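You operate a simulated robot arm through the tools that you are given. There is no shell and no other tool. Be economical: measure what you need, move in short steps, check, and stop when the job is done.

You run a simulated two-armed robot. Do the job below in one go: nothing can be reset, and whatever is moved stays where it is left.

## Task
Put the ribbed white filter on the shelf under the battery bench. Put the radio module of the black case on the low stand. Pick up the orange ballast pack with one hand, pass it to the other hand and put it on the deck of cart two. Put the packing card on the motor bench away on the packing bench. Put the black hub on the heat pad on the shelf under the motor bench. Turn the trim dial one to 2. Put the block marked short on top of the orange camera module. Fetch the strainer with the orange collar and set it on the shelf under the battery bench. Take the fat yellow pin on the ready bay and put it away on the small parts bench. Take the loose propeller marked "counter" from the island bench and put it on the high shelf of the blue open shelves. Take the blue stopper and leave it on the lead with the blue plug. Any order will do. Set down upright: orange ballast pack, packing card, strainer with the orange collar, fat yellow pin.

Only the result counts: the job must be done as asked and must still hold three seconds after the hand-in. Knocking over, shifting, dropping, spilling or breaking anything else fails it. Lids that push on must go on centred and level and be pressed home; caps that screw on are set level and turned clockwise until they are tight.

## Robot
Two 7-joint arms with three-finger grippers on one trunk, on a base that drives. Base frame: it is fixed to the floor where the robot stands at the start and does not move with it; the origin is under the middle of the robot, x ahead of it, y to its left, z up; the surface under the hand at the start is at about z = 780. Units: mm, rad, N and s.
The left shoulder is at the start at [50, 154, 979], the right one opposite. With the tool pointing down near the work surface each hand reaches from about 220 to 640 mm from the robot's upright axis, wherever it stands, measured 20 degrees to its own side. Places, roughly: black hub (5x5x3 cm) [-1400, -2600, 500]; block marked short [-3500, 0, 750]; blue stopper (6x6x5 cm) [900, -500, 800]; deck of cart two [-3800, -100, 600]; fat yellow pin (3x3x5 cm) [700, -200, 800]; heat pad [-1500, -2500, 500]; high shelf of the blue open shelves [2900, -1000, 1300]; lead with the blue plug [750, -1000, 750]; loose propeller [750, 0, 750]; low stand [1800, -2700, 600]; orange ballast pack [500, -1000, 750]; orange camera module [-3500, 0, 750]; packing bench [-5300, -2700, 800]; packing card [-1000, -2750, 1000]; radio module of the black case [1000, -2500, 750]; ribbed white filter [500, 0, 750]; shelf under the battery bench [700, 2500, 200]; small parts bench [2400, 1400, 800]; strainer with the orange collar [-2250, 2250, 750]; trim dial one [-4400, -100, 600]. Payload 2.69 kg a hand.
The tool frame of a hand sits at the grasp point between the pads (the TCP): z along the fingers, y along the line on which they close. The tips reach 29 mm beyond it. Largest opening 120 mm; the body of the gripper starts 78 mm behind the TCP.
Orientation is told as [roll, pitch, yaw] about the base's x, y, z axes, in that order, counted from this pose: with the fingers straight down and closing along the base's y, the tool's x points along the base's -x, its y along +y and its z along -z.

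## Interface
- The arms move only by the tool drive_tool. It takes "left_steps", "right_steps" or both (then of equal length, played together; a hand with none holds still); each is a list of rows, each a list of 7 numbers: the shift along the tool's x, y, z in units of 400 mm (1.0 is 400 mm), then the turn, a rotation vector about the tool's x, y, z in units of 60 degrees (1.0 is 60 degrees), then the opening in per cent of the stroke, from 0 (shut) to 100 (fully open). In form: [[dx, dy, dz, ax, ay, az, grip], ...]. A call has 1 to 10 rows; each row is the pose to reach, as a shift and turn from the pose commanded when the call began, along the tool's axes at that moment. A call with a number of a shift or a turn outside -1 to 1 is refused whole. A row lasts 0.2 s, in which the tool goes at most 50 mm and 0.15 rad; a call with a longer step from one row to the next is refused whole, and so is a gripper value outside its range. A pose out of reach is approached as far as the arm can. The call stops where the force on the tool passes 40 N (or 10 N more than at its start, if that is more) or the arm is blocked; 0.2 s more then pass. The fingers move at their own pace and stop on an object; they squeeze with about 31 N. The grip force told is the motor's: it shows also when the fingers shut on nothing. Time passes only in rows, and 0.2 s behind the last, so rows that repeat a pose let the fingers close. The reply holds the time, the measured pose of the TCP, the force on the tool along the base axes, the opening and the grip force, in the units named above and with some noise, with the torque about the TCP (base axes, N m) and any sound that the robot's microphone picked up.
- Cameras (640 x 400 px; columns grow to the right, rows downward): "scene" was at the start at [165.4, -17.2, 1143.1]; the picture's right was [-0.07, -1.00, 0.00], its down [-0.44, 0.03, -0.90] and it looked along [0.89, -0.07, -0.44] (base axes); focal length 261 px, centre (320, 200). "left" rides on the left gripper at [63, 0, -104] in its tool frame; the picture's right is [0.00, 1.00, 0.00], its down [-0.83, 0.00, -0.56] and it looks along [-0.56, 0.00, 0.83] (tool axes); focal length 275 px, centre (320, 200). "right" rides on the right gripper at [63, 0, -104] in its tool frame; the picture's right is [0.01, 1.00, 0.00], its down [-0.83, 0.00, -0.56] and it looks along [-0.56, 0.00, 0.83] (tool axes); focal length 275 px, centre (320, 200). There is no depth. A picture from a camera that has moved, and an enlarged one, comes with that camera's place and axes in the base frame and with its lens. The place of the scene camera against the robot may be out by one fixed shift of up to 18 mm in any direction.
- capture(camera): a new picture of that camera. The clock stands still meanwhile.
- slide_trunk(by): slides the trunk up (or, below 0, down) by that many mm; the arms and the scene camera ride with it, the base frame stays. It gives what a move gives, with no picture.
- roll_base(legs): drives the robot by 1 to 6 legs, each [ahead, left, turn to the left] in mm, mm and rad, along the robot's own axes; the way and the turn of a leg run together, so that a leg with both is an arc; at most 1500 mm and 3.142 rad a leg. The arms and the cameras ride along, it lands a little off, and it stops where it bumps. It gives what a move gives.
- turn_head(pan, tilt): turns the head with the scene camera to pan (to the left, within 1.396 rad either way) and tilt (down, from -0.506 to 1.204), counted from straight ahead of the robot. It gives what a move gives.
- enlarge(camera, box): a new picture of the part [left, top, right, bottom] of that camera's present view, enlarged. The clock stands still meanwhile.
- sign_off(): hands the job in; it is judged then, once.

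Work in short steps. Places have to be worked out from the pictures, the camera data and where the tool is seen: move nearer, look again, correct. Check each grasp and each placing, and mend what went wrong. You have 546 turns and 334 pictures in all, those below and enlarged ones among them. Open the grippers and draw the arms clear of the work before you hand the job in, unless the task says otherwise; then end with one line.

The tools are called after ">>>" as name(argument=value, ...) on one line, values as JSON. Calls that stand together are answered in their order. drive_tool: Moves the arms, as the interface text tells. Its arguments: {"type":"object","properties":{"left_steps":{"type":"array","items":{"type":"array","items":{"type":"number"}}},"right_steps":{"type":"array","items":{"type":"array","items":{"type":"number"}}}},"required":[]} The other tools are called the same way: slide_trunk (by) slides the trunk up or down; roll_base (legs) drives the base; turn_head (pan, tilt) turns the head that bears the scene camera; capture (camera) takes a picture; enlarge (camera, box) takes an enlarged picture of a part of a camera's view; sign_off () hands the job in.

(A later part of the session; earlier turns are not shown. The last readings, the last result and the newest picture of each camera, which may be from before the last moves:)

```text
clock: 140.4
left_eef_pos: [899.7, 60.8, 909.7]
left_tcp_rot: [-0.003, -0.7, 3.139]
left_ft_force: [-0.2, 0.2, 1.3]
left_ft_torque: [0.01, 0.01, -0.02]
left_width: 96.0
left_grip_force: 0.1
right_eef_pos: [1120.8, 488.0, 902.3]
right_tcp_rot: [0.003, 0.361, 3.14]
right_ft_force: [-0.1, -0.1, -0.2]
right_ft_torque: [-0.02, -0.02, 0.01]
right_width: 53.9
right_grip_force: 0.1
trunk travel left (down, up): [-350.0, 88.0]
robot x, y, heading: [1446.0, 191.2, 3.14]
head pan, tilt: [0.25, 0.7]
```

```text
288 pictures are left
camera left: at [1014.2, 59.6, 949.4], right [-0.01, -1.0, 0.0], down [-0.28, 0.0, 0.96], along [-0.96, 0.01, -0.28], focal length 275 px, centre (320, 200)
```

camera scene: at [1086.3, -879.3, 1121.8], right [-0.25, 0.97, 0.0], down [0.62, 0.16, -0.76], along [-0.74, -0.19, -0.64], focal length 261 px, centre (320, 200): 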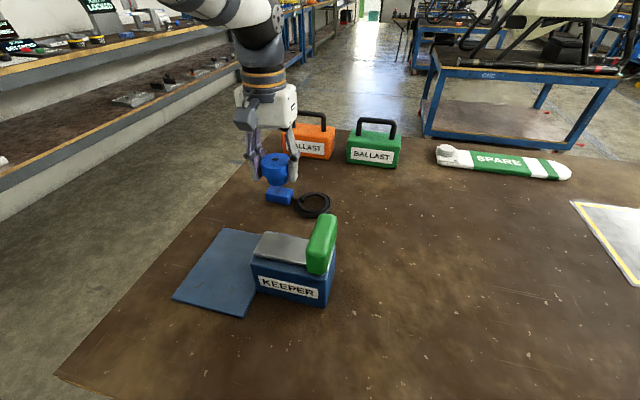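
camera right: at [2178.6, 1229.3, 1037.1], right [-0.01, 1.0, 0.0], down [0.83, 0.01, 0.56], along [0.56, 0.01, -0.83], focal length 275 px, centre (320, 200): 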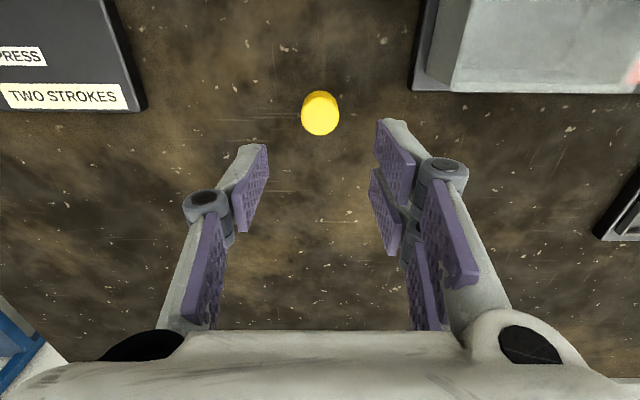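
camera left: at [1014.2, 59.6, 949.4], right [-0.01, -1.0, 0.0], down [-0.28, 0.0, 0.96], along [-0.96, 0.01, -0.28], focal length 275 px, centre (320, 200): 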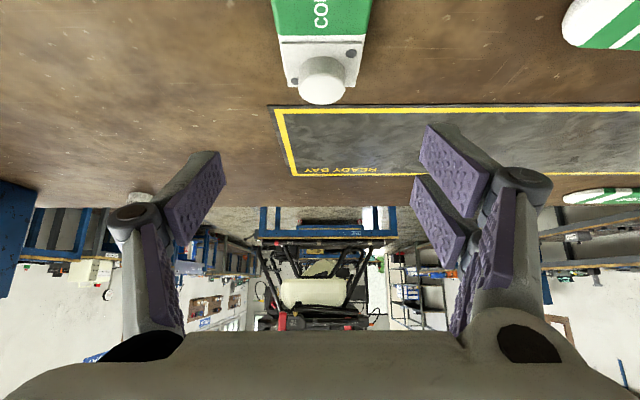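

I descend along the vertical with the tilt and grip the blade near its balance point.

>>> drive_tool(left_steps=[[0.06, 0, 0.058, 0, 0, 0, 80], [0.12, 0, 0.116, 0, 0, 0, 80], [0.165, 0, 0.16, 0, 0, 0, 80], [0.18, 0, 0.175, 0, 0, 0, 80], [0.18, 0, 0.175, 0, 0, 0, 0], [0.18, 0, 0.175, 0, 0, 0, 0], [0.18, 0, 0.175, 0, 0, 0, 0]])

>>> capture(camera="left")

```text
clock: 142.0
left_eef_pos: [907.1, 57.4, 814.8]
left_tcp_rot: [0.005, -0.71, 3.141]
left_ft_force: [5.6, -2.0, 17.3]
left_ft_torque: [-0.49, -0.63, 0.2]
left_width: 59.3
left_grip_force: 31.0
right_eef_pos: [1120.5, 489.4, 902.9]
right_tcp_rot: [0.0, 0.362, -3.143]
right_ft_force: [-0.3, 0.9, -0.9]
right_ft_torque: [-0.04, -0.04, -0.01]
right_width: 53.9
right_grip_force: 0.1
trunk travel left (down, up): [-350.0, 88.0]
robot x, y, heading: [1448.6, 186.0, 3.139]
head pan, tilt: [0.25, 0.7]
stopped in row 7 (left hand): the force on the tool passed its limit at 41 N (the readings are from after the stop); the commanded pose is now the measured one
```

```text
287 pictures are left
camera left: at [1022.6, 57.7, 852.9], right [0.0, -1.0, 0.01], down [-0.27, 0.01, 0.96], along [-0.96, 0.0, -0.27], focal length 275 px, centre (320, 200)
```

left: 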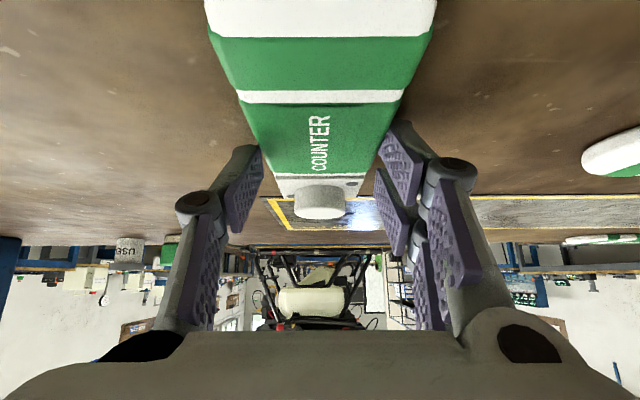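

Tips touch the bench but the blade is gripped (59.3 mm). I lift 100 mm and check how it hangs.

>>> drive_tool(left_steps=[[-0.05, 0, -0.06, 0, 0, 0, 0], [-0.1, 0, -0.12, 0, 0, 0, 0], [-0.16, 0, -0.19, 0, 0, 0, 0], [-0.16, 0, -0.19, 0, 0, 0, 0]])

>>> capture(camera="left")

>>> capture(camera="scene")

```text
clock: 143.0
left_eef_pos: [905.6, 57.6, 910.7]
left_tcp_rot: [0.004, -0.708, 3.141]
left_ft_force: [0.0, 0.3, -0.7]
left_ft_torque: [-0.01, -0.04, 0.01]
left_width: 59.0
left_grip_force: 30.8
right_eef_pos: [1120.5, 488.1, 902.9]
right_tcp_rot: [0.0, 0.363, 3.142]
right_ft_force: [-0.4, -0.3, -0.8]
right_ft_torque: [-0.04, -0.04, 0.0]
right_width: 54.1
right_grip_force: 0.1
trunk travel left (down, up): [-350.0, 88.0]
robot x, y, heading: [1441.1, 193.5, 3.14]
head pan, tilt: [0.25, 0.7]
```

```text
286 pictures are left
camera left: at [1022.5, 57.5, 951.0], right [0.0, -1.0, 0.01], down [-0.27, 0.01, 0.96], along [-0.96, 0.0, -0.27], focal length 275 px, centre (320, 200)
```

left: 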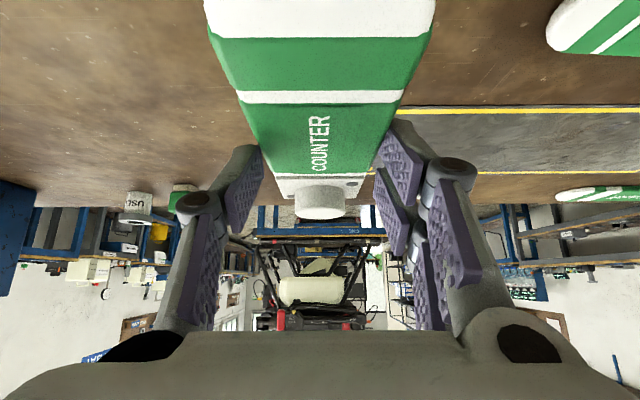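

```text
285 pictures are left
camera scene: at [1281.6, 158.4, 1121.8], right [-0.24, 0.97, 0.0], down [0.62, 0.16, -0.76], along [-0.74, -0.19, -0.64], focal length 261 px, centre (320, 200)
```

scene: 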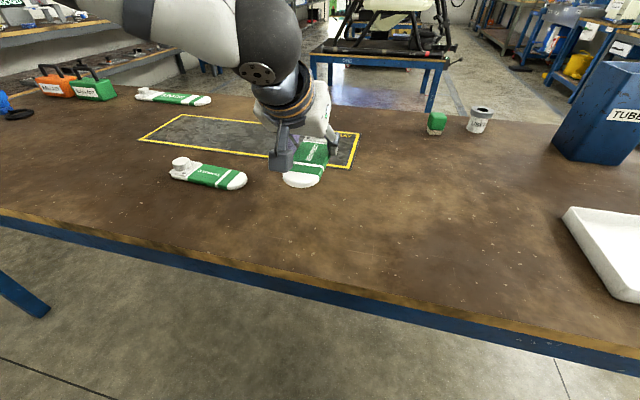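

The propeller is held level. I back off, turn to face the blue shelves and move over to y ≈ -1000.

>>> roll_base(legs=[[-150, 0, 0], [0, 0, -3.14], [0, -1000, 0]])

>>> turn_head(pan=0, tilt=0.1)

>>> capture(camera="scene")

```text
clock: 159.3
left_eef_pos: [2158.4, -662.6, 912.1]
left_tcp_rot: [0.003, -0.707, 0.03]
left_ft_force: [-0.2, -0.3, -0.9]
left_ft_torque: [-0.01, 0.05, -0.01]
left_width: 59.2
left_grip_force: 30.8
right_eef_pos: [1957.4, -1101.1, 904.9]
right_tcp_rot: [0.001, 0.363, 0.033]
right_ft_force: [0.0, -0.2, 0.2]
right_ft_torque: [0.01, 0.01, 0.0]
right_width: 53.9
right_grip_force: 0.0
trunk travel left (down, up): [-350.0, 88.0]
robot x, y, heading: [1624.4, -813.2, 0.029]
head pan, tilt: [0.25, 0.7]
```

```text
clock: 160.3
left_eef_pos: [2157.3, -662.8, 911.9]
left_tcp_rot: [0.004, -0.707, 0.029]
left_ft_force: [0.5, 0.3, -0.8]
left_ft_torque: [0.02, 0.0, 0.02]
left_width: 59.1
left_grip_force: 31.5
right_eef_pos: [1957.8, -1101.8, 903.6]
right_tcp_rot: [0.001, 0.362, 0.03]
right_ft_force: [0.1, 0.2, -0.7]
right_ft_torque: [0.01, 0.02, -0.01]
right_width: 54.0
right_grip_force: 0.1
trunk travel left (down, up): [-350.0, 88.0]
robot x, y, heading: [1623.9, -812.5, 0.028]
head pan, tilt: [0.0, 0.099]
```

```text
284 pictures are left
camera scene: at [1790.4, -817.1, 1176.6], right [0.03, -1.0, 0.0], down [-0.1, 0.0, -0.99], along [0.99, 0.03, -0.1], focal length 261 px, centre (320, 200)
```

scene: 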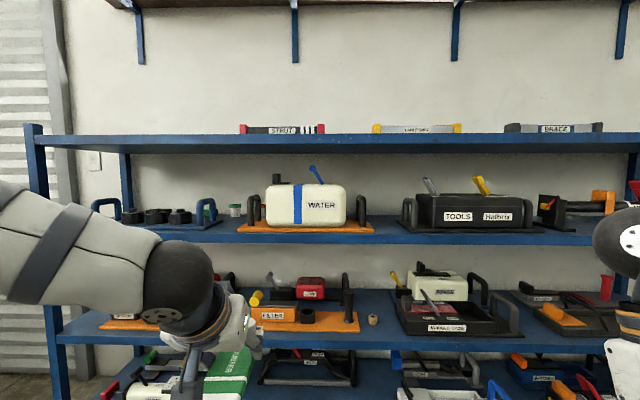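

The rack's top board (z ≈ 1300, front x ≈ 2650) is free left of "STRUT". I move to y ≈ -500, raise the trunk and lift the arm.

>>> roll_base(legs=[[0, 320, -0.029]])

>>> slide_trunk(by=87)

>>> drive_tool(left_steps=[[-0.075, 0, -0.088, 0, 0, 0, 0], [-0.15, 0, -0.176, 0, 0, 0, 0], [-0.225, 0, -0.264, 0, 0, 0, 0], [-0.3, 0, -0.352, 0, 0, 0, 0], [-0.375, 0, -0.44, 0, 0, 0, 0], [-0.45, 0, -0.528, 0, 0, 0, 0], [-0.525, 0, -0.616, 0, 0, 0, 0], [-0.6, 0, -0.705, 0, 0, 0, 0]])

>>> capture(camera="scene")

```text
clock: 163.3
left_eef_pos: [2156.7, -355.7, 911.8]
left_tcp_rot: [0.004, -0.706, -0.002]
left_ft_force: [0.4, -0.1, -1.2]
left_ft_torque: [0.0, 0.03, 0.0]
left_width: 59.0
left_grip_force: 30.5
right_eef_pos: [1943.3, -786.7, 902.1]
right_tcp_rot: [0.002, 0.362, 0.0]
right_ft_force: [-0.5, 0.5, 0.0]
right_ft_torque: [0.0, 0.02, 0.02]
right_width: 53.9
right_grip_force: 0.1
trunk travel left (down, up): [-350.0, 88.0]
robot x, y, heading: [1622.7, -486.5, -0.001]
head pan, tilt: [0.0, 0.099]
```

```text
clock: 164.6
left_eef_pos: [2157.8, -356.9, 997.5]
left_tcp_rot: [0.003, -0.704, 0.001]
left_ft_force: [0.4, 0.3, -1.1]
left_ft_torque: [0.0, 0.01, 0.03]
left_width: 59.1
left_grip_force: 30.8
right_eef_pos: [1944.8, -787.1, 988.3]
right_tcp_rot: [0.002, 0.365, 0.002]
right_ft_force: [0.3, -0.4, -1.0]
right_ft_torque: [-0.03, 0.0, 0.0]
right_width: 54.0
right_grip_force: 0.0
trunk travel left (down, up): [-437.0, 1.0]
robot x, y, heading: [1619.8, -491.8, 0.0]
head pan, tilt: [0.0, 0.099]
```

```text
clock: 166.4
left_eef_pos: [2144.7, -355.0, 1311.3]
left_tcp_rot: [0.004, -0.707, 0.0]
left_ft_force: [0.4, 0.2, -0.4]
left_ft_torque: [0.0, 0.0, -0.01]
left_width: 59.0
left_grip_force: 30.5
left hand out of reach, approached as far as the arm can: row 7, 8
right_eef_pos: [1944.7, -788.1, 991.4]
right_tcp_rot: [0.003, 0.361, 0.0]
right_ft_force: [-0.1, 0.0, -0.2]
right_ft_torque: [-0.02, -0.01, 0.0]
right_width: 54.1
right_grip_force: 0.1
trunk travel left (down, up): [-437.0, 1.0]
robot x, y, heading: [1619.7, -493.6, -0.0]
head pan, tilt: [0.0, 0.099]
```

```text
283 pictures are left
camera scene: at [1711.6, -499.4, 1276.5], right [0.0, -1.0, 0.0], down [-0.1, 0.0, -0.99], along [0.99, 0.0, -0.1], focal length 261 px, centre (320, 200)
```

scene: 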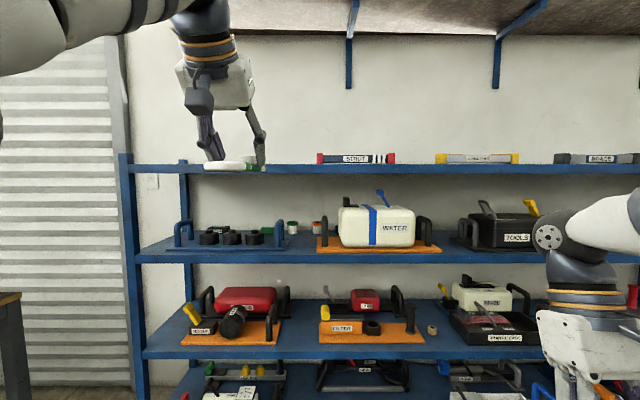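

Limit reached at z 1311 at that distance; I pull the hand nearer and raise more.

>>> drive_tool(left_steps=[[0.08, 0, -0.09, 0, 0, 0, 0], [0.1, 0, -0.18, 0, 0, 0, 0], [0.06, 0, -0.23, 0, 0, 0, 0], [0.02, 0, -0.27, 0, 0, 0, 0], [-0.02, 0, -0.3, 0, 0, 0, 0]])

```text
clock: 167.6
left_eef_pos: [2054.5, -354.7, 1382.8]
left_tcp_rot: [0.005, -0.709, -0.001]
left_ft_force: [0.3, -0.1, -0.4]
left_ft_torque: [0.03, 0.01, 0.03]
left_width: 58.9
left_grip_force: 31.0
left hand out of reach, approached as far as the arm can: row 4, 5
right_eef_pos: [1945.0, -788.3, 991.4]
right_tcp_rot: [0.003, 0.362, 0.002]
right_ft_force: [-1.1, 0.5, 0.9]
right_ft_torque: [0.01, -0.02, -0.01]
right_width: 54.1
right_grip_force: 0.0
trunk travel left (down, up): [-437.0, 1.0]
robot x, y, heading: [1621.0, -489.2, -0.003]
head pan, tilt: [0.0, 0.099]
```

Height is now enough (prop bottom ≈ 1348). To keep the right arm out of the shelves I turn the robot 0.6 rad right and approach left-hand first, stopping short to look.

>>> roll_base(legs=[[0, 0, -0.6], [240, 480, 0]])

>>> turn_head(pan=0.7, tilt=0.25)

>>> capture(camera="scene")

>>> capture(camera="left")

```text
clock: 173.4
left_eef_pos: [2524.1, -364.1, 1382.1]
left_tcp_rot: [0.003, -0.707, -0.603]
left_ft_force: [-0.3, -0.1, -0.5]
left_ft_torque: [-0.01, 0.0, -0.01]
left_width: 59.0
left_grip_force: 31.1
right_eef_pos: [2187.6, -660.1, 990.8]
right_tcp_rot: [0.003, 0.361, -0.6]
right_ft_force: [0.7, -0.4, 0.2]
right_ft_torque: [0.03, -0.03, 0.02]
right_width: 54.0
right_grip_force: 0.1
trunk travel left (down, up): [-437.0, 1.0]
robot x, y, heading: [2090.6, -230.9, -0.603]
head pan, tilt: [0.0, 0.099]
```

```text
clock: 174.5
left_eef_pos: [2524.5, -364.1, 1381.9]
left_tcp_rot: [0.002, -0.707, -0.602]
left_ft_force: [0.3, -0.3, -0.5]
left_ft_torque: [0.01, -0.02, -0.01]
left_width: 59.1
left_grip_force: 31.3
right_eef_pos: [2187.5, -660.1, 990.2]
right_tcp_rot: [0.002, 0.362, -0.6]
right_ft_force: [0.7, 0.2, 0.0]
right_ft_torque: [0.01, 0.01, -0.02]
right_width: 54.0
right_grip_force: 0.2
trunk travel left (down, up): [-437.0, 1.0]
robot x, y, heading: [2085.2, -230.1, -0.608]
head pan, tilt: [0.7, 0.25]
```

```text
282 pictures are left
camera scene: at [2181.7, -232.9, 1262.6], right [0.1, -1.0, 0.0], down [-0.25, -0.02, -0.97], along [0.96, 0.09, -0.25], focal length 261 px, centre (320, 200)
```

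scene: 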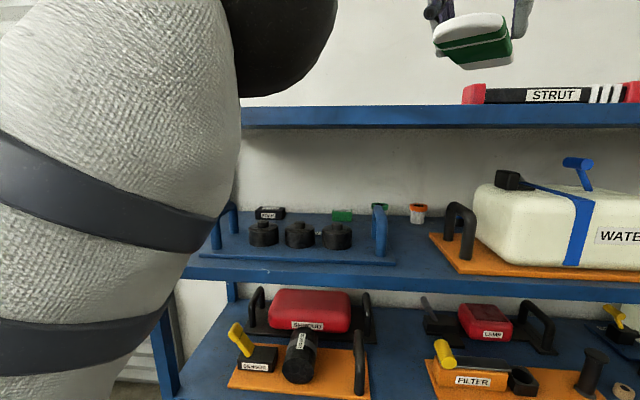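

```text
281 pictures are left
camera left: at [2429.5, -299.3, 1421.2], right [0.57, 0.82, 0.01], down [0.22, -0.16, 0.96], along [0.79, -0.54, -0.27], focal length 275 px, centre (320, 200)
```

left: 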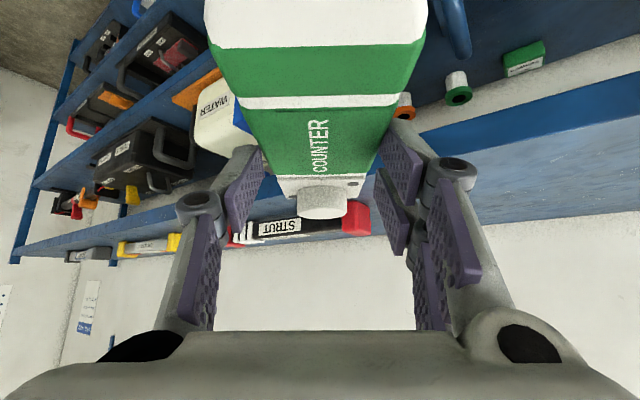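

I zoom the left camera on the board edge to fix the shelf's front line.

>>> enlarge(camera="left", box=[380, 20, 640, 260])

>>> enlarge(camera="scene", box=[220, 0, 640, 262])

```text
1.67 times, centred on (510, 140) of left
camera zoom: at [2429.5, -299.3, 1421.2], right [0.57, 0.82, 0.01], down [0.22, -0.16, 0.96], along [0.79, -0.54, -0.27], focal length 459 px, centre (3, 300)
```

zoom: 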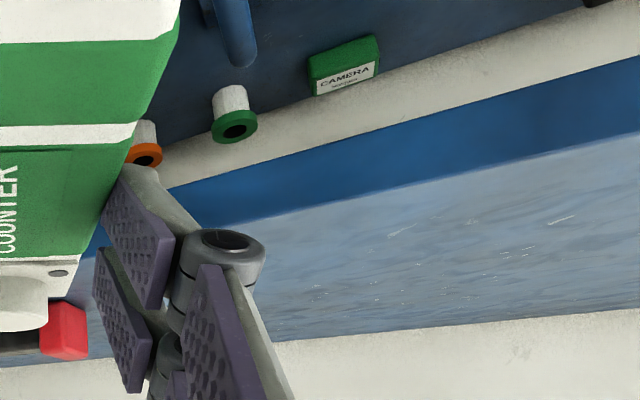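

```text
1.52 times, centred on (430, 131) of scene
camera zoom: at [2181.7, -232.9, 1262.6], right [0.1, -1.0, 0.0], down [-0.25, -0.02, -0.97], along [0.96, 0.09, -0.25], focal length 398 px, centre (152, 305)
```

zoom: 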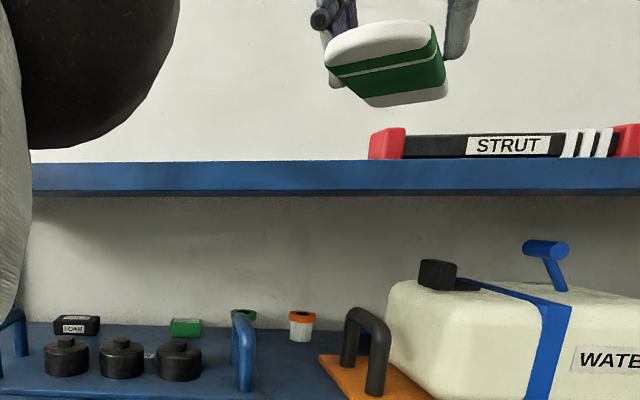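

The board's front edge is near x ≈ 2690, top z ≈ 1310, and the strut's end at about (2850,-524). I roll in two-thirds of the way and look.

>>> roll_base(legs=[[150, 131, 0]])

>>> capture(camera="scene")

>>> capture(camera="left")

```text
clock: 176.1
left_eef_pos: [2722.4, -342.0, 1381.8]
left_tcp_rot: [0.003, -0.709, -0.605]
left_ft_force: [0.6, 0.3, -0.7]
left_ft_torque: [0.0, 0.06, -0.05]
left_width: 59.0
left_grip_force: 31.5
right_eef_pos: [2386.0, -637.0, 990.6]
right_tcp_rot: [0.0, 0.361, -0.602]
right_ft_force: [1.3, 0.6, -0.5]
right_ft_torque: [-0.01, 0.02, 0.02]
right_width: 54.0
right_grip_force: 0.0
trunk travel left (down, up): [-437.0, 1.0]
robot x, y, heading: [2286.3, -205.9, -0.607]
head pan, tilt: [0.7, 0.25]
```

```text
278 pictures are left
camera scene: at [2379.6, -209.8, 1262.6], right [0.1, -1.0, 0.0], down [-0.25, -0.02, -0.97], along [0.96, 0.09, -0.25], focal length 261 px, centre (320, 200)
```

scene: 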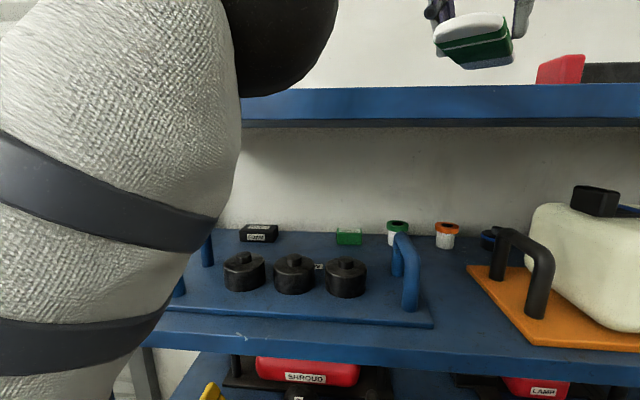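

```text
277 pictures are left
camera left: at [2627.2, -276.4, 1421.2], right [0.57, 0.82, 0.01], down [0.22, -0.16, 0.96], along [0.79, -0.55, -0.27], focal length 275 px, centre (320, 200)
```

left: 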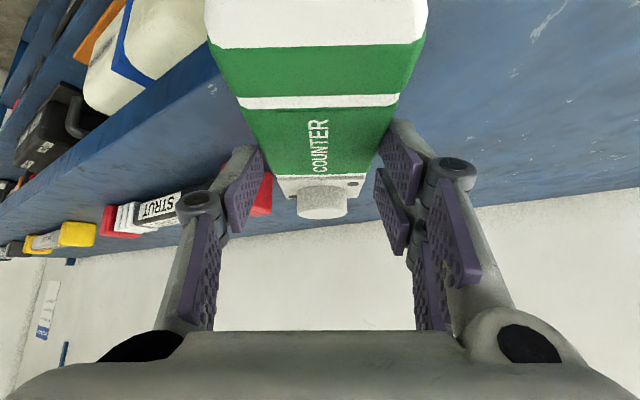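

Front edge now measures x ≈ 2660, z ≈ 1307. To keep the elbow away from the board I extend the arm rather than roll: 70 mm forward and 35 mm down.

>>> drive_tool(left_steps=[[-0.04, 0, 0.09, 0, 0, 0, 0], [-0.075, 0, 0.185, 0, 0, 0, 0]])

>>> capture(camera="scene")

>>> capture(camera="left")

```text
clock: 176.7
left_eef_pos: [2771.8, -373.8, 1344.9]
left_tcp_rot: [0.003, -0.723, -0.605]
left_ft_force: [-5.5, -5.7, 25.1]
left_ft_torque: [0.67, 0.18, 0.13]
left_width: 59.0
left_grip_force: 30.8
left hand out of reach, approached as far as the arm can: row 1, 2
right_eef_pos: [2382.3, -636.8, 992.3]
right_tcp_rot: [0.004, 0.355, -0.6]
right_ft_force: [0.3, 0.2, 0.0]
right_ft_torque: [0.03, -0.03, 0.05]
right_width: 54.1
right_grip_force: 0.1
trunk travel left (down, up): [-437.0, 1.0]
robot x, y, heading: [2290.1, -209.2, -0.603]
head pan, tilt: [0.7, 0.25]
```

```text
276 pictures are left
camera scene: at [2375.2, -209.5, 1263.5], right [0.1, -1.0, 0.0], down [-0.24, -0.02, -0.97], along [0.97, 0.09, -0.24], focal length 261 px, centre (320, 200)
```

scene: 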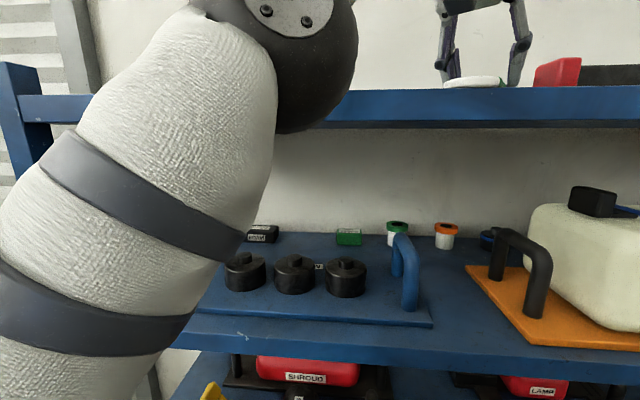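

```text
275 pictures are left
camera left: at [2676.6, -307.9, 1381.7], right [0.57, 0.82, 0.01], down [0.21, -0.15, 0.97], along [0.79, -0.55, -0.26], focal length 275 px, centre (320, 200)
```

left: 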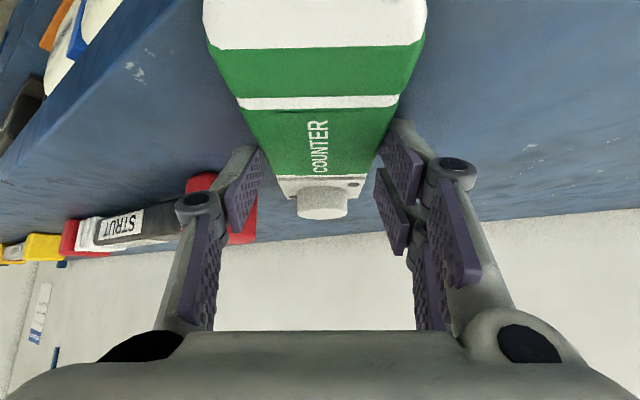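

Contact with the board (25 N) at TCP z 1345, so its top is at 1310 and the propeller rests flat. I ease off, open, and withdraw along the tool axis.

>>> drive_tool(left_steps=[[-0.004, 0, -0.005, 0, 0, 0, 0], [-0.004, 0, -0.005, 0, 0, 0, 65], [-0.004, 0, -0.005, 0, 0, 0, 85], [-0.004, 0, -0.005, 0, 0, 0, 85], [-0.03, 0, -0.06, 0, 0, 0, 85], [-0.05, 0, -0.14, 0, 0, 0, 85]])

>>> capture(camera="left")

>>> capture(camera="scene")

```text
clock: 178.1
left_eef_pos: [2739.7, -351.0, 1370.0]
left_tcp_rot: [0.008, -0.708, -0.607]
left_ft_force: [-0.9, -0.1, -1.1]
left_ft_torque: [0.01, -0.03, 0.05]
left_width: 102.2
left_grip_force: 0.0
left hand out of reach, approached as far as the arm can: row 5, 6
right_eef_pos: [2384.1, -637.4, 990.0]
right_tcp_rot: [0.003, 0.361, -0.6]
right_ft_force: [0.1, 0.4, -0.8]
right_ft_torque: [0.03, -0.01, 0.02]
right_width: 54.0
right_grip_force: 0.1
trunk travel left (down, up): [-437.0, 1.0]
robot x, y, heading: [2283.0, -207.8, -0.604]
head pan, tilt: [0.7, 0.25]
```

```text
274 pictures are left
camera left: at [2645.0, -286.1, 1408.9], right [0.57, 0.82, 0.01], down [0.22, -0.16, 0.96], along [0.79, -0.55, -0.27], focal length 275 px, centre (320, 200)
```

left: 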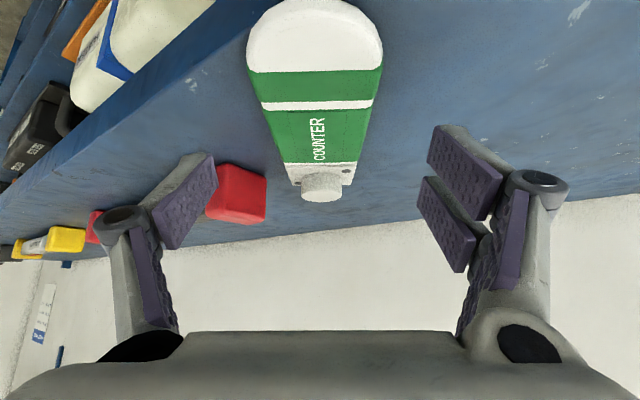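

```text
273 pictures are left
camera scene: at [2378.0, -211.0, 1262.7], right [0.1, -1.0, 0.0], down [-0.24, -0.02, -0.97], along [0.96, 0.09, -0.25], focal length 261 px, centre (320, 200)
```

scene: 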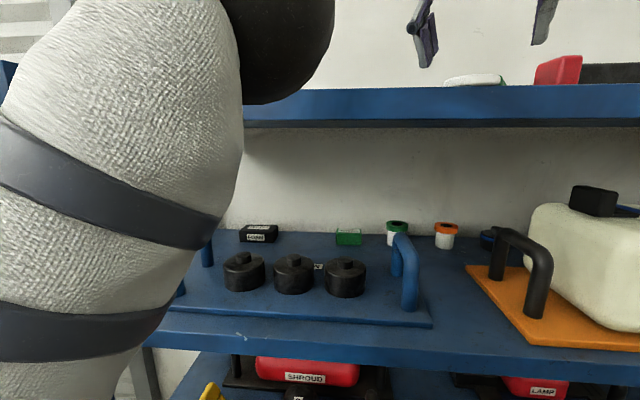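

The propeller lies flat on the high shelf. I back straight out along the blade axis, lower the trunk and level the left tool again.

>>> roll_base(legs=[[-400, 0, 0]])

>>> slide_trunk(by=-87)

>>> drive_tool(left_steps=[[0.08, 0, 0.08, 0, 0, 0, 100], [0.16, 0, 0.16, 0, 0.14, 0, 100], [0.24, 0, 0.24, 0, 0.28, 0, 100], [0.32, 0, 0.32, 0, 0.42, 0, 100], [0.4, 0, 0.4, 0, 0.56, 0, 100], [0.45, 0, 0.45, 0, 0.676, 0, 100]])

```text
clock: 180.6
left_eef_pos: [2413.9, -124.0, 1368.8]
left_tcp_rot: [0.006, -0.709, -0.603]
left_ft_force: [0.2, -0.1, 0.1]
left_ft_torque: [0.01, -0.02, 0.0]
left_width: 102.1
left_grip_force: 0.0
right_eef_pos: [2057.5, -410.9, 990.5]
right_tcp_rot: [0.002, 0.361, -0.601]
right_ft_force: [0.3, -0.4, 0.1]
right_ft_torque: [0.01, -0.03, -0.02]
right_width: 54.1
right_grip_force: 0.0
trunk travel left (down, up): [-437.0, 1.0]
robot x, y, heading: [1962.5, 18.7, -0.6]
head pan, tilt: [0.7, 0.25]
```

```text
clock: 181.8
left_eef_pos: [2412.4, -123.9, 1282.9]
left_tcp_rot: [0.003, -0.712, -0.601]
left_ft_force: [0.1, -0.2, 0.5]
left_ft_torque: [0.01, 0.02, 0.0]
left_width: 102.0
left_grip_force: 0.0
right_eef_pos: [2056.7, -411.3, 904.0]
right_tcp_rot: [0.002, 0.359, -0.602]
right_ft_force: [-0.1, -0.1, -0.3]
right_ft_torque: [-0.01, -0.03, 0.0]
right_width: 54.0
right_grip_force: 0.0
trunk travel left (down, up): [-350.0, 88.0]
robot x, y, heading: [1960.2, 19.9, -0.603]
head pan, tilt: [0.7, 0.25]
```

```text
clock: 183.2
left_eef_pos: [2399.6, -114.4, 1027.7]
left_tcp_rot: [0.002, 0.002, -0.598]
left_ft_force: [-0.7, -0.4, -0.1]
left_ft_torque: [0.0, 0.02, -0.03]
left_width: 120.1
left_grip_force: 0.1
right_eef_pos: [2057.3, -411.7, 902.7]
right_tcp_rot: [0.002, 0.363, -0.601]
right_ft_force: [0.1, 0.6, -0.4]
right_ft_torque: [0.05, 0.04, -0.03]
right_width: 54.1
right_grip_force: 0.1
trunk travel left (down, up): [-350.0, 88.0]
robot x, y, heading: [1957.6, 20.6, -0.605]
head pan, tilt: [0.7, 0.25]
```

Propeller done. Now I drive toward the radio module and low stand on the -y side and look.

>>> roll_base(legs=[[0, 0, -0.967], [1400, -400, 0]])

>>> turn_head(pan=0, tilt=0.35)

>>> capture(camera="scene")

```text
clock: 192.9
left_eef_pos: [1706.1, -1815.1, 1028.3]
left_tcp_rot: [0.003, 0.0, -1.572]
left_ft_force: [1.3, -0.8, -0.7]
left_ft_torque: [-0.01, -0.02, 0.02]
left_width: 120.0
left_grip_force: 0.1
right_eef_pos: [1268.7, -1700.7, 904.0]
right_tcp_rot: [0.002, 0.361, -1.574]
right_ft_force: [0.0, 0.4, 0.2]
right_ft_torque: [-0.02, 0.02, 0.04]
right_width: 54.2
right_grip_force: 0.0
trunk travel left (down, up): [-350.0, 88.0]
robot x, y, heading: [1570.4, -1379.1, -1.572]
head pan, tilt: [0.7, 0.25]
```

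```text
clock: 194.0
left_eef_pos: [1706.8, -1815.3, 1027.7]
left_tcp_rot: [0.003, 0.0, -1.572]
left_ft_force: [-0.1, 0.3, 1.3]
left_ft_torque: [0.03, 0.0, 0.01]
left_width: 120.3
left_grip_force: 0.1
right_eef_pos: [1268.9, -1700.9, 901.8]
right_tcp_rot: [0.002, 0.361, -1.574]
right_ft_force: [0.4, -0.7, -1.3]
right_ft_torque: [0.01, 0.0, -0.01]
right_width: 53.9
right_grip_force: 0.0
trunk travel left (down, up): [-350.0, 88.0]
robot x, y, heading: [1567.5, -1378.9, -1.577]
head pan, tilt: [0.0, 0.351]
```

```text
272 pictures are left
camera scene: at [1565.4, -1557.7, 1153.3], right [-1.0, 0.0, 0.0], down [0.0, 0.34, -0.94], along [0.0, -0.94, -0.34], focal length 261 px, centre (320, 200)
```

scene: 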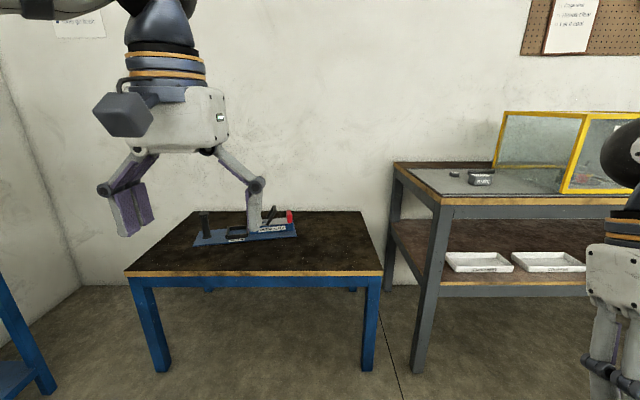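

I zoom on the bench at right for the radio module and on the low stand.

>>> enlarge(camera="scene", box=[400, 100, 640, 250])

>>> enlarge(camera="scene", box=[120, 190, 400, 365])

```text
2.67 times, centred on (520, 175) of scene
camera zoom: at [1565.4, -1557.7, 1153.3], right [-1.0, 0.0, 0.0], down [0.0, 0.34, -0.94], along [0.0, -0.94, -0.34], focal length 696 px, centre (-213, 267)
```

zoom: 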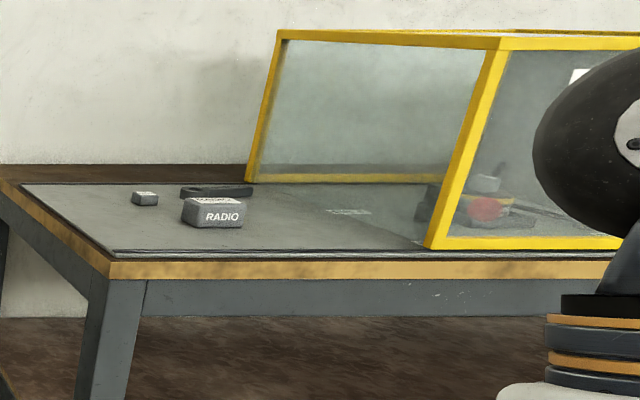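

```text
2.29 times, centred on (260, 278) of scene
camera zoom: at [1565.4, -1557.7, 1153.3], right [-1.0, 0.0, 0.0], down [0.0, 0.34, -0.94], along [0.0, -0.94, -0.34], focal length 597 px, centre (457, 23)
```

zoom: 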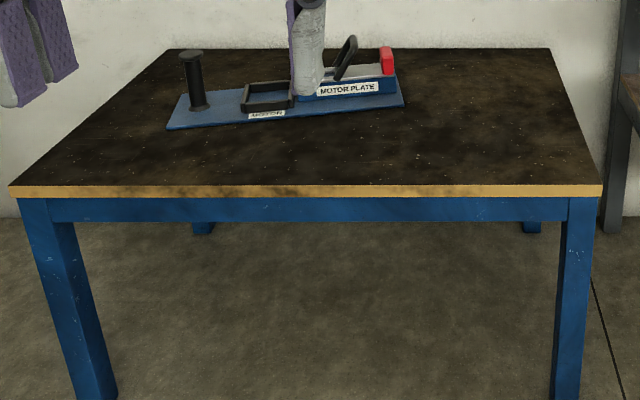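

The RADIO box stands on a higher bench (top ≈ 850) at about (905,-2605). I level and extend the right hand, then drive in front of it.

>>> drive_tool(right_steps=[[-0.04, 0.04, -0.07, 0, -0.08, 0, 100], [-0.08, 0.09, -0.14, 0, -0.16, 0, 100], [-0.12, 0.14, -0.21, 0, -0.24, 0, 100], [-0.16, 0.19, -0.28, 0, -0.32, 0, 100], [-0.205, 0.25, -0.365, 0, -0.344, 0, 100]])

>>> roll_base(legs=[[500, -500, 0]])

>>> turn_head(pan=-0.2, tilt=0.5)

>>> capture(camera="scene")

```text
clock: 195.2
left_eef_pos: [1710.1, -1816.0, 1027.1]
left_tcp_rot: [0.001, 0.0, -1.573]
left_ft_force: [0.5, 0.6, -0.7]
left_ft_torque: [0.04, 0.0, -0.01]
left_width: 119.9
left_grip_force: 0.1
right_eef_pos: [1367.6, -1829.0, 1011.6]
right_tcp_rot: [0.001, 0.002, -1.574]
right_ft_force: [0.3, 0.7, 0.2]
right_ft_torque: [-0.01, 0.0, 0.03]
right_width: 120.2
right_grip_force: 0.1
trunk travel left (down, up): [-350.0, 88.0]
robot x, y, heading: [1564.7, -1380.0, -1.579]
head pan, tilt: [0.0, 0.351]
```

```text
clock: 199.5
left_eef_pos: [1208.7, -2319.3, 1027.4]
left_tcp_rot: [0.003, 0.0, -1.57]
left_ft_force: [-0.5, 0.0, -0.8]
left_ft_torque: [0.02, -0.01, 0.02]
left_width: 119.9
left_grip_force: 0.0
right_eef_pos: [871.1, -2333.9, 1010.9]
right_tcp_rot: [0.003, 0.002, -1.571]
right_ft_force: [-0.1, 0.0, 0.9]
right_ft_torque: [-0.01, 0.04, 0.01]
right_width: 119.9
right_grip_force: 0.1
trunk travel left (down, up): [-350.0, 88.0]
robot x, y, heading: [1067.7, -1885.7, -1.569]
head pan, tilt: [0.0, 0.351]
```

```text
clock: 200.2
left_eef_pos: [1210.9, -2318.8, 1028.1]
left_tcp_rot: [0.003, -0.001, -1.573]
left_ft_force: [-0.3, 0.4, -0.2]
left_ft_torque: [-0.02, -0.02, 0.01]
left_width: 119.8
left_grip_force: 0.1
right_eef_pos: [869.0, -2333.8, 1010.6]
right_tcp_rot: [0.002, 0.003, -1.572]
right_ft_force: [0.1, 0.0, 0.0]
right_ft_torque: [0.0, -0.01, 0.03]
right_width: 119.8
right_grip_force: 0.0
trunk travel left (down, up): [-350.0, 88.0]
robot x, y, heading: [1067.0, -1880.4, -1.574]
head pan, tilt: [-0.201, 0.499]
```

```text
269 pictures are left
camera scene: at [1048.6, -2057.7, 1139.6], right [-0.98, 0.2, 0.0], down [0.1, 0.47, -0.88], along [-0.18, -0.86, -0.48], focal length 261 px, centre (320, 200)
```

scene: 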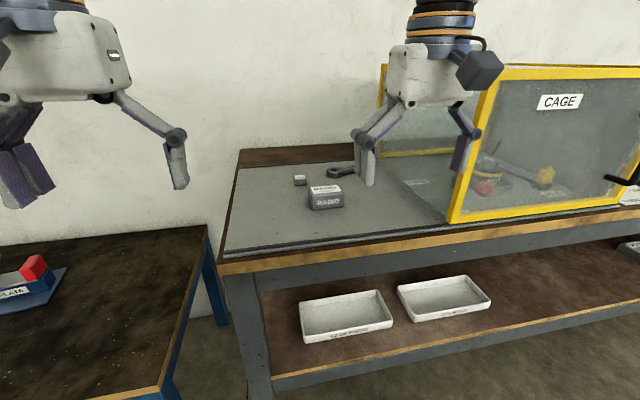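

RADIO is near (930,-2570) and the cage stays at x < 690. I roll ahead 150 mm, shift the hand above it and look with the right camera.

>>> roll_base(legs=[[150, 0, 0]])

>>> drive_tool(right_steps=[[0, 0.075, 0, 0, 0, 0, 100], [-0.05, 0.15, 0, 0, 0, 0, 100]])

>>> capture(camera="right")

```text
clock: 201.6
left_eef_pos: [1209.4, -2468.7, 1026.9]
left_tcp_rot: [0.002, 0.0, -1.57]
left_ft_force: [0.6, -0.2, -0.9]
left_ft_torque: [0.04, 0.03, 0.02]
left_width: 119.9
left_grip_force: 0.0
right_eef_pos: [869.1, -2483.2, 1010.7]
right_tcp_rot: [0.003, 0.002, -1.572]
right_ft_force: [0.5, -0.6, -0.9]
right_ft_torque: [0.03, 0.02, -0.01]
right_width: 120.0
right_grip_force: 0.0
trunk travel left (down, up): [-350.0, 88.0]
robot x, y, heading: [1066.6, -2029.9, -1.571]
head pan, tilt: [-0.201, 0.499]
```

```text
clock: 202.2
left_eef_pos: [1211.1, -2468.6, 1027.6]
left_tcp_rot: [0.002, 0.0, -1.571]
left_ft_force: [0.2, 0.2, 0.7]
left_ft_torque: [0.03, 0.0, 0.0]
left_width: 120.1
left_grip_force: 0.0
right_eef_pos: [930.6, -2502.9, 1011.5]
right_tcp_rot: [0.003, 0.002, -1.573]
right_ft_force: [0.3, -0.5, -0.5]
right_ft_torque: [0.03, -0.03, -0.01]
right_width: 119.9
right_grip_force: 0.1
trunk travel left (down, up): [-350.0, 88.0]
robot x, y, heading: [1067.8, -2030.4, -1.573]
head pan, tilt: [-0.201, 0.499]
```

```text
268 pictures are left
camera right: at [930.7, -2440.3, 1115.9], right [1.0, 0.0, 0.0], down [0.0, -0.83, 0.55], along [0.0, -0.55, -0.83], focal length 275 px, centre (320, 200)
```

right: 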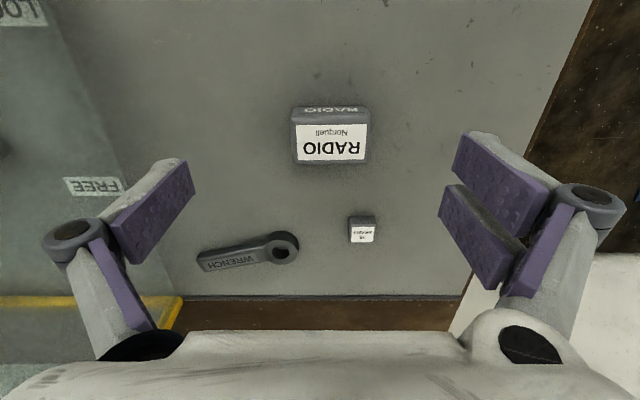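

I zoom the labels of the radio box and the small cube.

>>> enlarge(camera="right", box=[270, 90, 430, 260])

>>> turn_head(pan=-0.7, tilt=0.5)

>>> capture(camera="scene")

```text
2.35 times, centred on (350, 175) of right
camera zoom: at [930.7, -2440.3, 1115.9], right [1.0, 0.0, 0.0], down [0.0, -0.83, 0.55], along [0.0, -0.55, -0.83], focal length 648 px, centre (249, 259)
```

zoom: 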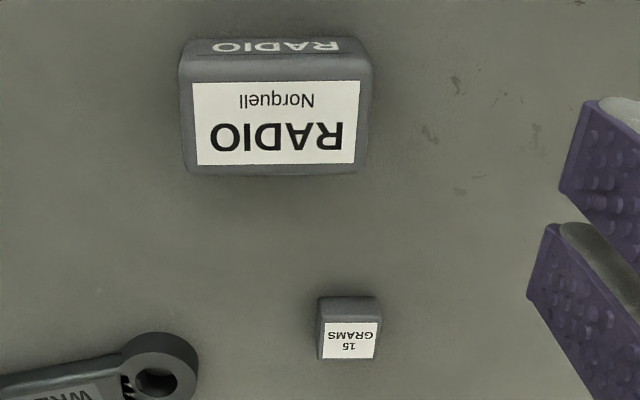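

```text
clock: 203.1
left_eef_pos: [1209.6, -2469.1, 1028.5]
left_tcp_rot: [0.003, -0.002, -1.572]
left_ft_force: [-0.6, -0.5, -0.5]
left_ft_torque: [-0.01, 0.02, 0.01]
left_width: 120.1
left_grip_force: 0.0
right_eef_pos: [929.2, -2502.0, 1011.2]
right_tcp_rot: [0.002, 0.001, -1.571]
right_ft_force: [0.3, -0.6, -0.3]
right_ft_torque: [0.0, 0.0, -0.02]
right_width: 119.9
right_grip_force: 0.1
trunk travel left (down, up): [-350.0, 88.0]
robot x, y, heading: [1066.6, -2031.6, -1.57]
head pan, tilt: [-0.7, 0.499]
```

```text
266 pictures are left
camera scene: at [1007.9, -2187.5, 1139.6], right [-0.76, 0.64, 0.0], down [0.31, 0.37, -0.88], along [-0.57, -0.67, -0.48], focal length 261 px, centre (320, 200)
```

scene: 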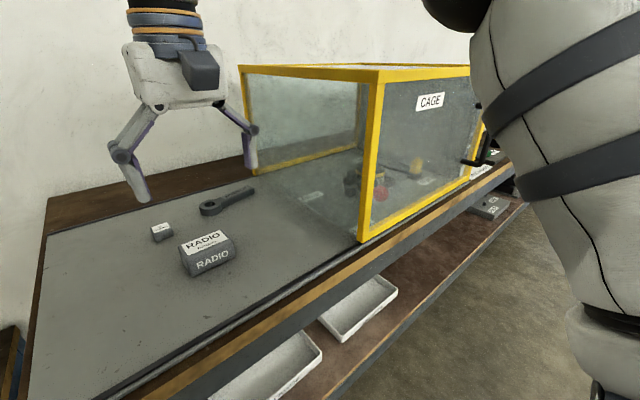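

There is another labelled grey box further along this bench; I zoom there.

>>> enlarge(camera="scene", box=[440, 130, 540, 230])

>>> turn_head(pan=-1.2, tilt=0.35)

>>> capture(camera="scene")

```text
4.00 times, centred on (490, 180) of scene
camera zoom: at [1007.9, -2187.5, 1139.6], right [-0.76, 0.64, 0.0], down [0.31, 0.37, -0.88], along [-0.57, -0.67, -0.48], focal length 1044 px, centre (-360, 280)
```

zoom: 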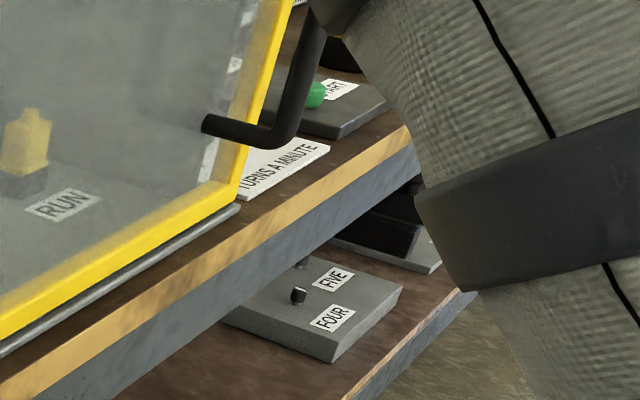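

```text
clock: 204.1
left_eef_pos: [1210.6, -2468.5, 1027.8]
left_tcp_rot: [0.004, -0.001, -1.571]
left_ft_force: [-0.2, 0.5, -0.2]
left_ft_torque: [-0.01, -0.01, 0.0]
left_width: 120.0
left_grip_force: 0.1
right_eef_pos: [929.2, -2501.8, 1011.3]
right_tcp_rot: [0.001, 0.003, -1.571]
right_ft_force: [0.1, -0.8, -0.1]
right_ft_torque: [0.03, 0.02, -0.02]
right_width: 120.0
right_grip_force: 0.2
trunk travel left (down, up): [-350.0, 88.0]
robot x, y, heading: [1071.0, -2028.6, -1.573]
head pan, tilt: [-1.201, 0.351]
```

```text
264 pictures are left
camera scene: at [979.8, -2151.6, 1153.3], right [-0.36, 0.93, 0.0], down [0.32, 0.12, -0.94], along [-0.88, -0.34, -0.34], focal length 261 px, centre (320, 200)
```

scene: 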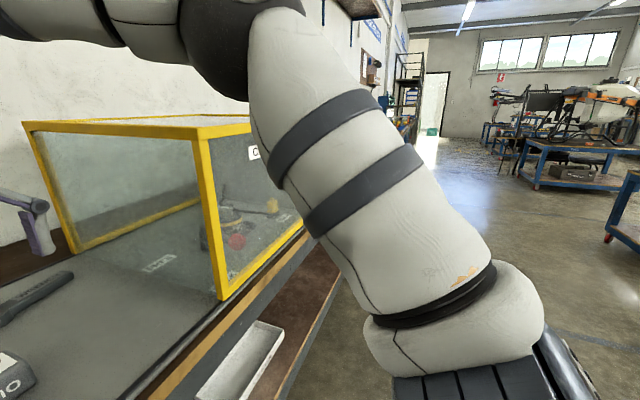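

The listed place matches this Norquell radio box. I go lower over it for a second view to fix its height.

>>> drive_tool(right_steps=[[-0.04, 0.025, 0.08, 0, 0, 0, 100], [-0.08, 0.025, 0.16, 0, 0, 0, 100]])

>>> capture(camera="right")

```text
clock: 204.7
left_eef_pos: [1208.9, -2468.2, 1027.0]
left_tcp_rot: [0.004, 0.0, -1.57]
left_ft_force: [-0.7, -0.4, -0.4]
left_ft_torque: [-0.01, -0.02, 0.01]
left_width: 120.0
left_grip_force: 0.1
right_eef_pos: [940.1, -2535.9, 946.9]
right_tcp_rot: [0.002, 0.001, -1.574]
right_ft_force: [-0.3, -0.2, -0.3]
right_ft_torque: [0.0, 0.0, 0.03]
right_width: 119.9
right_grip_force: 0.0
trunk travel left (down, up): [-350.0, 88.0]
robot x, y, heading: [1073.6, -2030.5, -1.575]
head pan, tilt: [-1.201, 0.351]
```

```text
263 pictures are left
camera right: at [939.8, -2472.0, 1052.3], right [1.0, 0.0, 0.0], down [0.0, -0.83, 0.55], along [0.0, -0.55, -0.83], focal length 275 px, centre (320, 200)
```

right: 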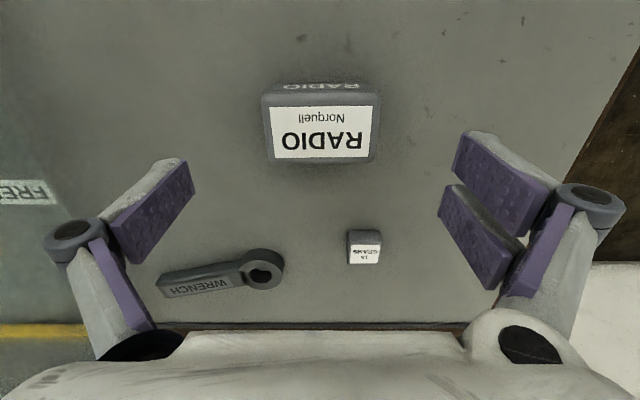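

Radio top ≈ 905, centre (940,-2526), about 65 mm wide. I descend to TCP 896 and close.

>>> drive_tool(right_steps=[[0.022, 0, 0.06, 0, 0, 0, 100], [0.022, 0, 0.115, 0, 0, 0, 100], [0.022, 0, 0.127, 0, 0, 0, 100], [0.022, 0, 0.127, 0, 0, 0, 0], [0.022, 0, 0.127, 0, 0, 0, 0], [0.022, 0, 0.127, 0, 0, 0, 0]])

>>> capture(camera="right")

```text
clock: 206.1
left_eef_pos: [1208.8, -2469.3, 1028.4]
left_tcp_rot: [0.004, -0.001, -1.57]
left_ft_force: [0.3, 0.2, -0.3]
left_ft_torque: [-0.01, -0.03, 0.02]
left_width: 120.1
left_grip_force: 0.0
right_eef_pos: [939.4, -2525.0, 896.1]
right_tcp_rot: [0.0, 0.001, -1.573]
right_ft_force: [0.4, -1.0, 4.0]
right_ft_torque: [-0.03, -0.1, 0.06]
right_width: 69.5
right_grip_force: 31.0
trunk travel left (down, up): [-350.0, 88.0]
robot x, y, heading: [1071.3, -2033.5, -1.573]
head pan, tilt: [-1.201, 0.351]
```

```text
262 pictures are left
camera right: at [940.0, -2463.0, 1001.6], right [1.0, 0.0, 0.0], down [0.0, -0.83, 0.56], along [0.0, -0.56, -0.83], focal length 275 px, centre (320, 200)
```

right: 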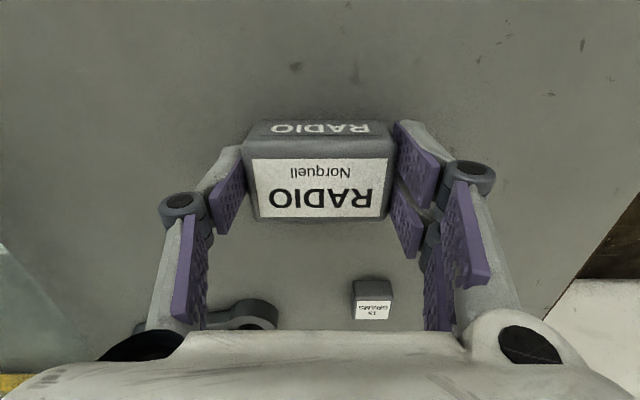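

Gripped (69.5 mm); bench there is ≈ 850. I lift and strafe left so the hand is above the free front part of the low stand.

>>> drive_tool(right_steps=[[0, 0, -0.12, 0, 0, 0, 0], [0, 0, -0.24, 0, 0, 0, 0]])

>>> roll_base(legs=[[0, 590, 0]])

>>> turn_head(pan=0, tilt=0.7)

>>> capture(camera="scene")

>>> capture(camera="right")

```text
clock: 206.7
left_eef_pos: [1209.3, -2468.0, 1028.2]
left_tcp_rot: [0.003, -0.002, -1.57]
left_ft_force: [-0.7, -0.6, -0.6]
left_ft_torque: [-0.01, 0.0, 0.02]
left_width: 120.0
left_grip_force: 0.1
right_eef_pos: [938.5, -2526.2, 994.5]
right_tcp_rot: [0.001, 0.0, -1.574]
right_ft_force: [-0.5, -0.1, -0.2]
right_ft_torque: [-0.02, -0.03, -0.03]
right_width: 69.3
right_grip_force: 31.0
trunk travel left (down, up): [-350.0, 88.0]
robot x, y, heading: [1069.5, -2029.8, -1.573]
head pan, tilt: [-1.201, 0.351]
```

```text
clock: 211.7
left_eef_pos: [1804.0, -2470.0, 1027.1]
left_tcp_rot: [0.003, 0.0, -1.573]
left_ft_force: [0.0, 0.2, 0.5]
left_ft_torque: [0.04, 0.02, 0.0]
left_width: 119.9
left_grip_force: 0.0
right_eef_pos: [1533.0, -2527.9, 993.3]
right_tcp_rot: [0.001, 0.002, -1.574]
right_ft_force: [0.8, 0.3, -1.1]
right_ft_torque: [-0.03, 0.03, 0.0]
right_width: 69.8
right_grip_force: 31.0
trunk travel left (down, up): [-350.0, 88.0]
robot x, y, heading: [1667.6, -2034.9, -1.572]
head pan, tilt: [-1.201, 0.351]
```

```text
clock: 213.1
left_eef_pos: [1803.8, -2471.4, 1027.4]
left_tcp_rot: [0.004, -0.001, -1.572]
left_ft_force: [0.2, 0.2, 0.0]
left_ft_torque: [0.03, -0.02, -0.02]
left_width: 120.0
left_grip_force: 0.2
right_eef_pos: [1533.3, -2527.5, 992.6]
right_tcp_rot: [0.003, 0.001, -1.575]
right_ft_force: [0.2, 1.1, -1.1]
right_ft_torque: [0.02, 0.0, 0.01]
right_width: 69.5
right_grip_force: 30.8
trunk travel left (down, up): [-350.0, 88.0]
robot x, y, heading: [1661.2, -2030.9, -1.573]
head pan, tilt: [0.0, 0.7]
```

```text
261 pictures are left
camera scene: at [1661.4, -2204.6, 1121.9], right [-1.0, 0.0, 0.0], down [0.0, 0.64, -0.77], along [0.0, -0.77, -0.64], focal length 261 px, centre (320, 200)
```

scene: 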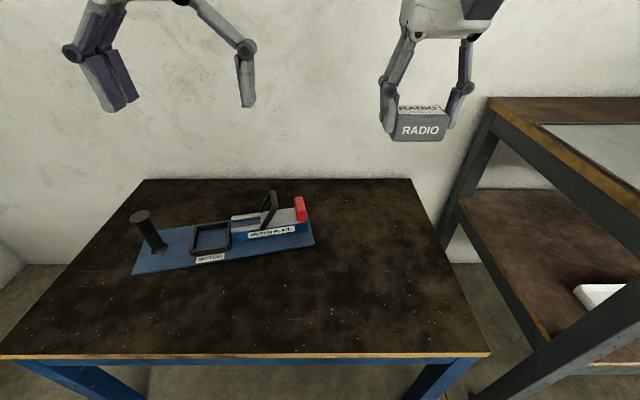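

```text
260 pictures are left
camera right: at [1533.8, -2465.3, 1098.1], right [1.0, 0.0, 0.0], down [0.0, -0.83, 0.55], along [0.0, -0.55, -0.83], focal length 275 px, centre (320, 200)
```

right: 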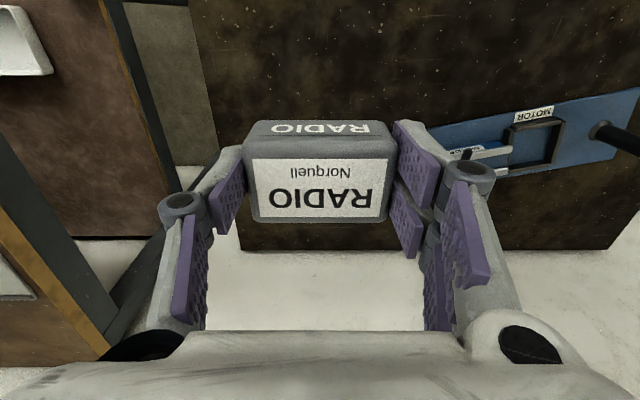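

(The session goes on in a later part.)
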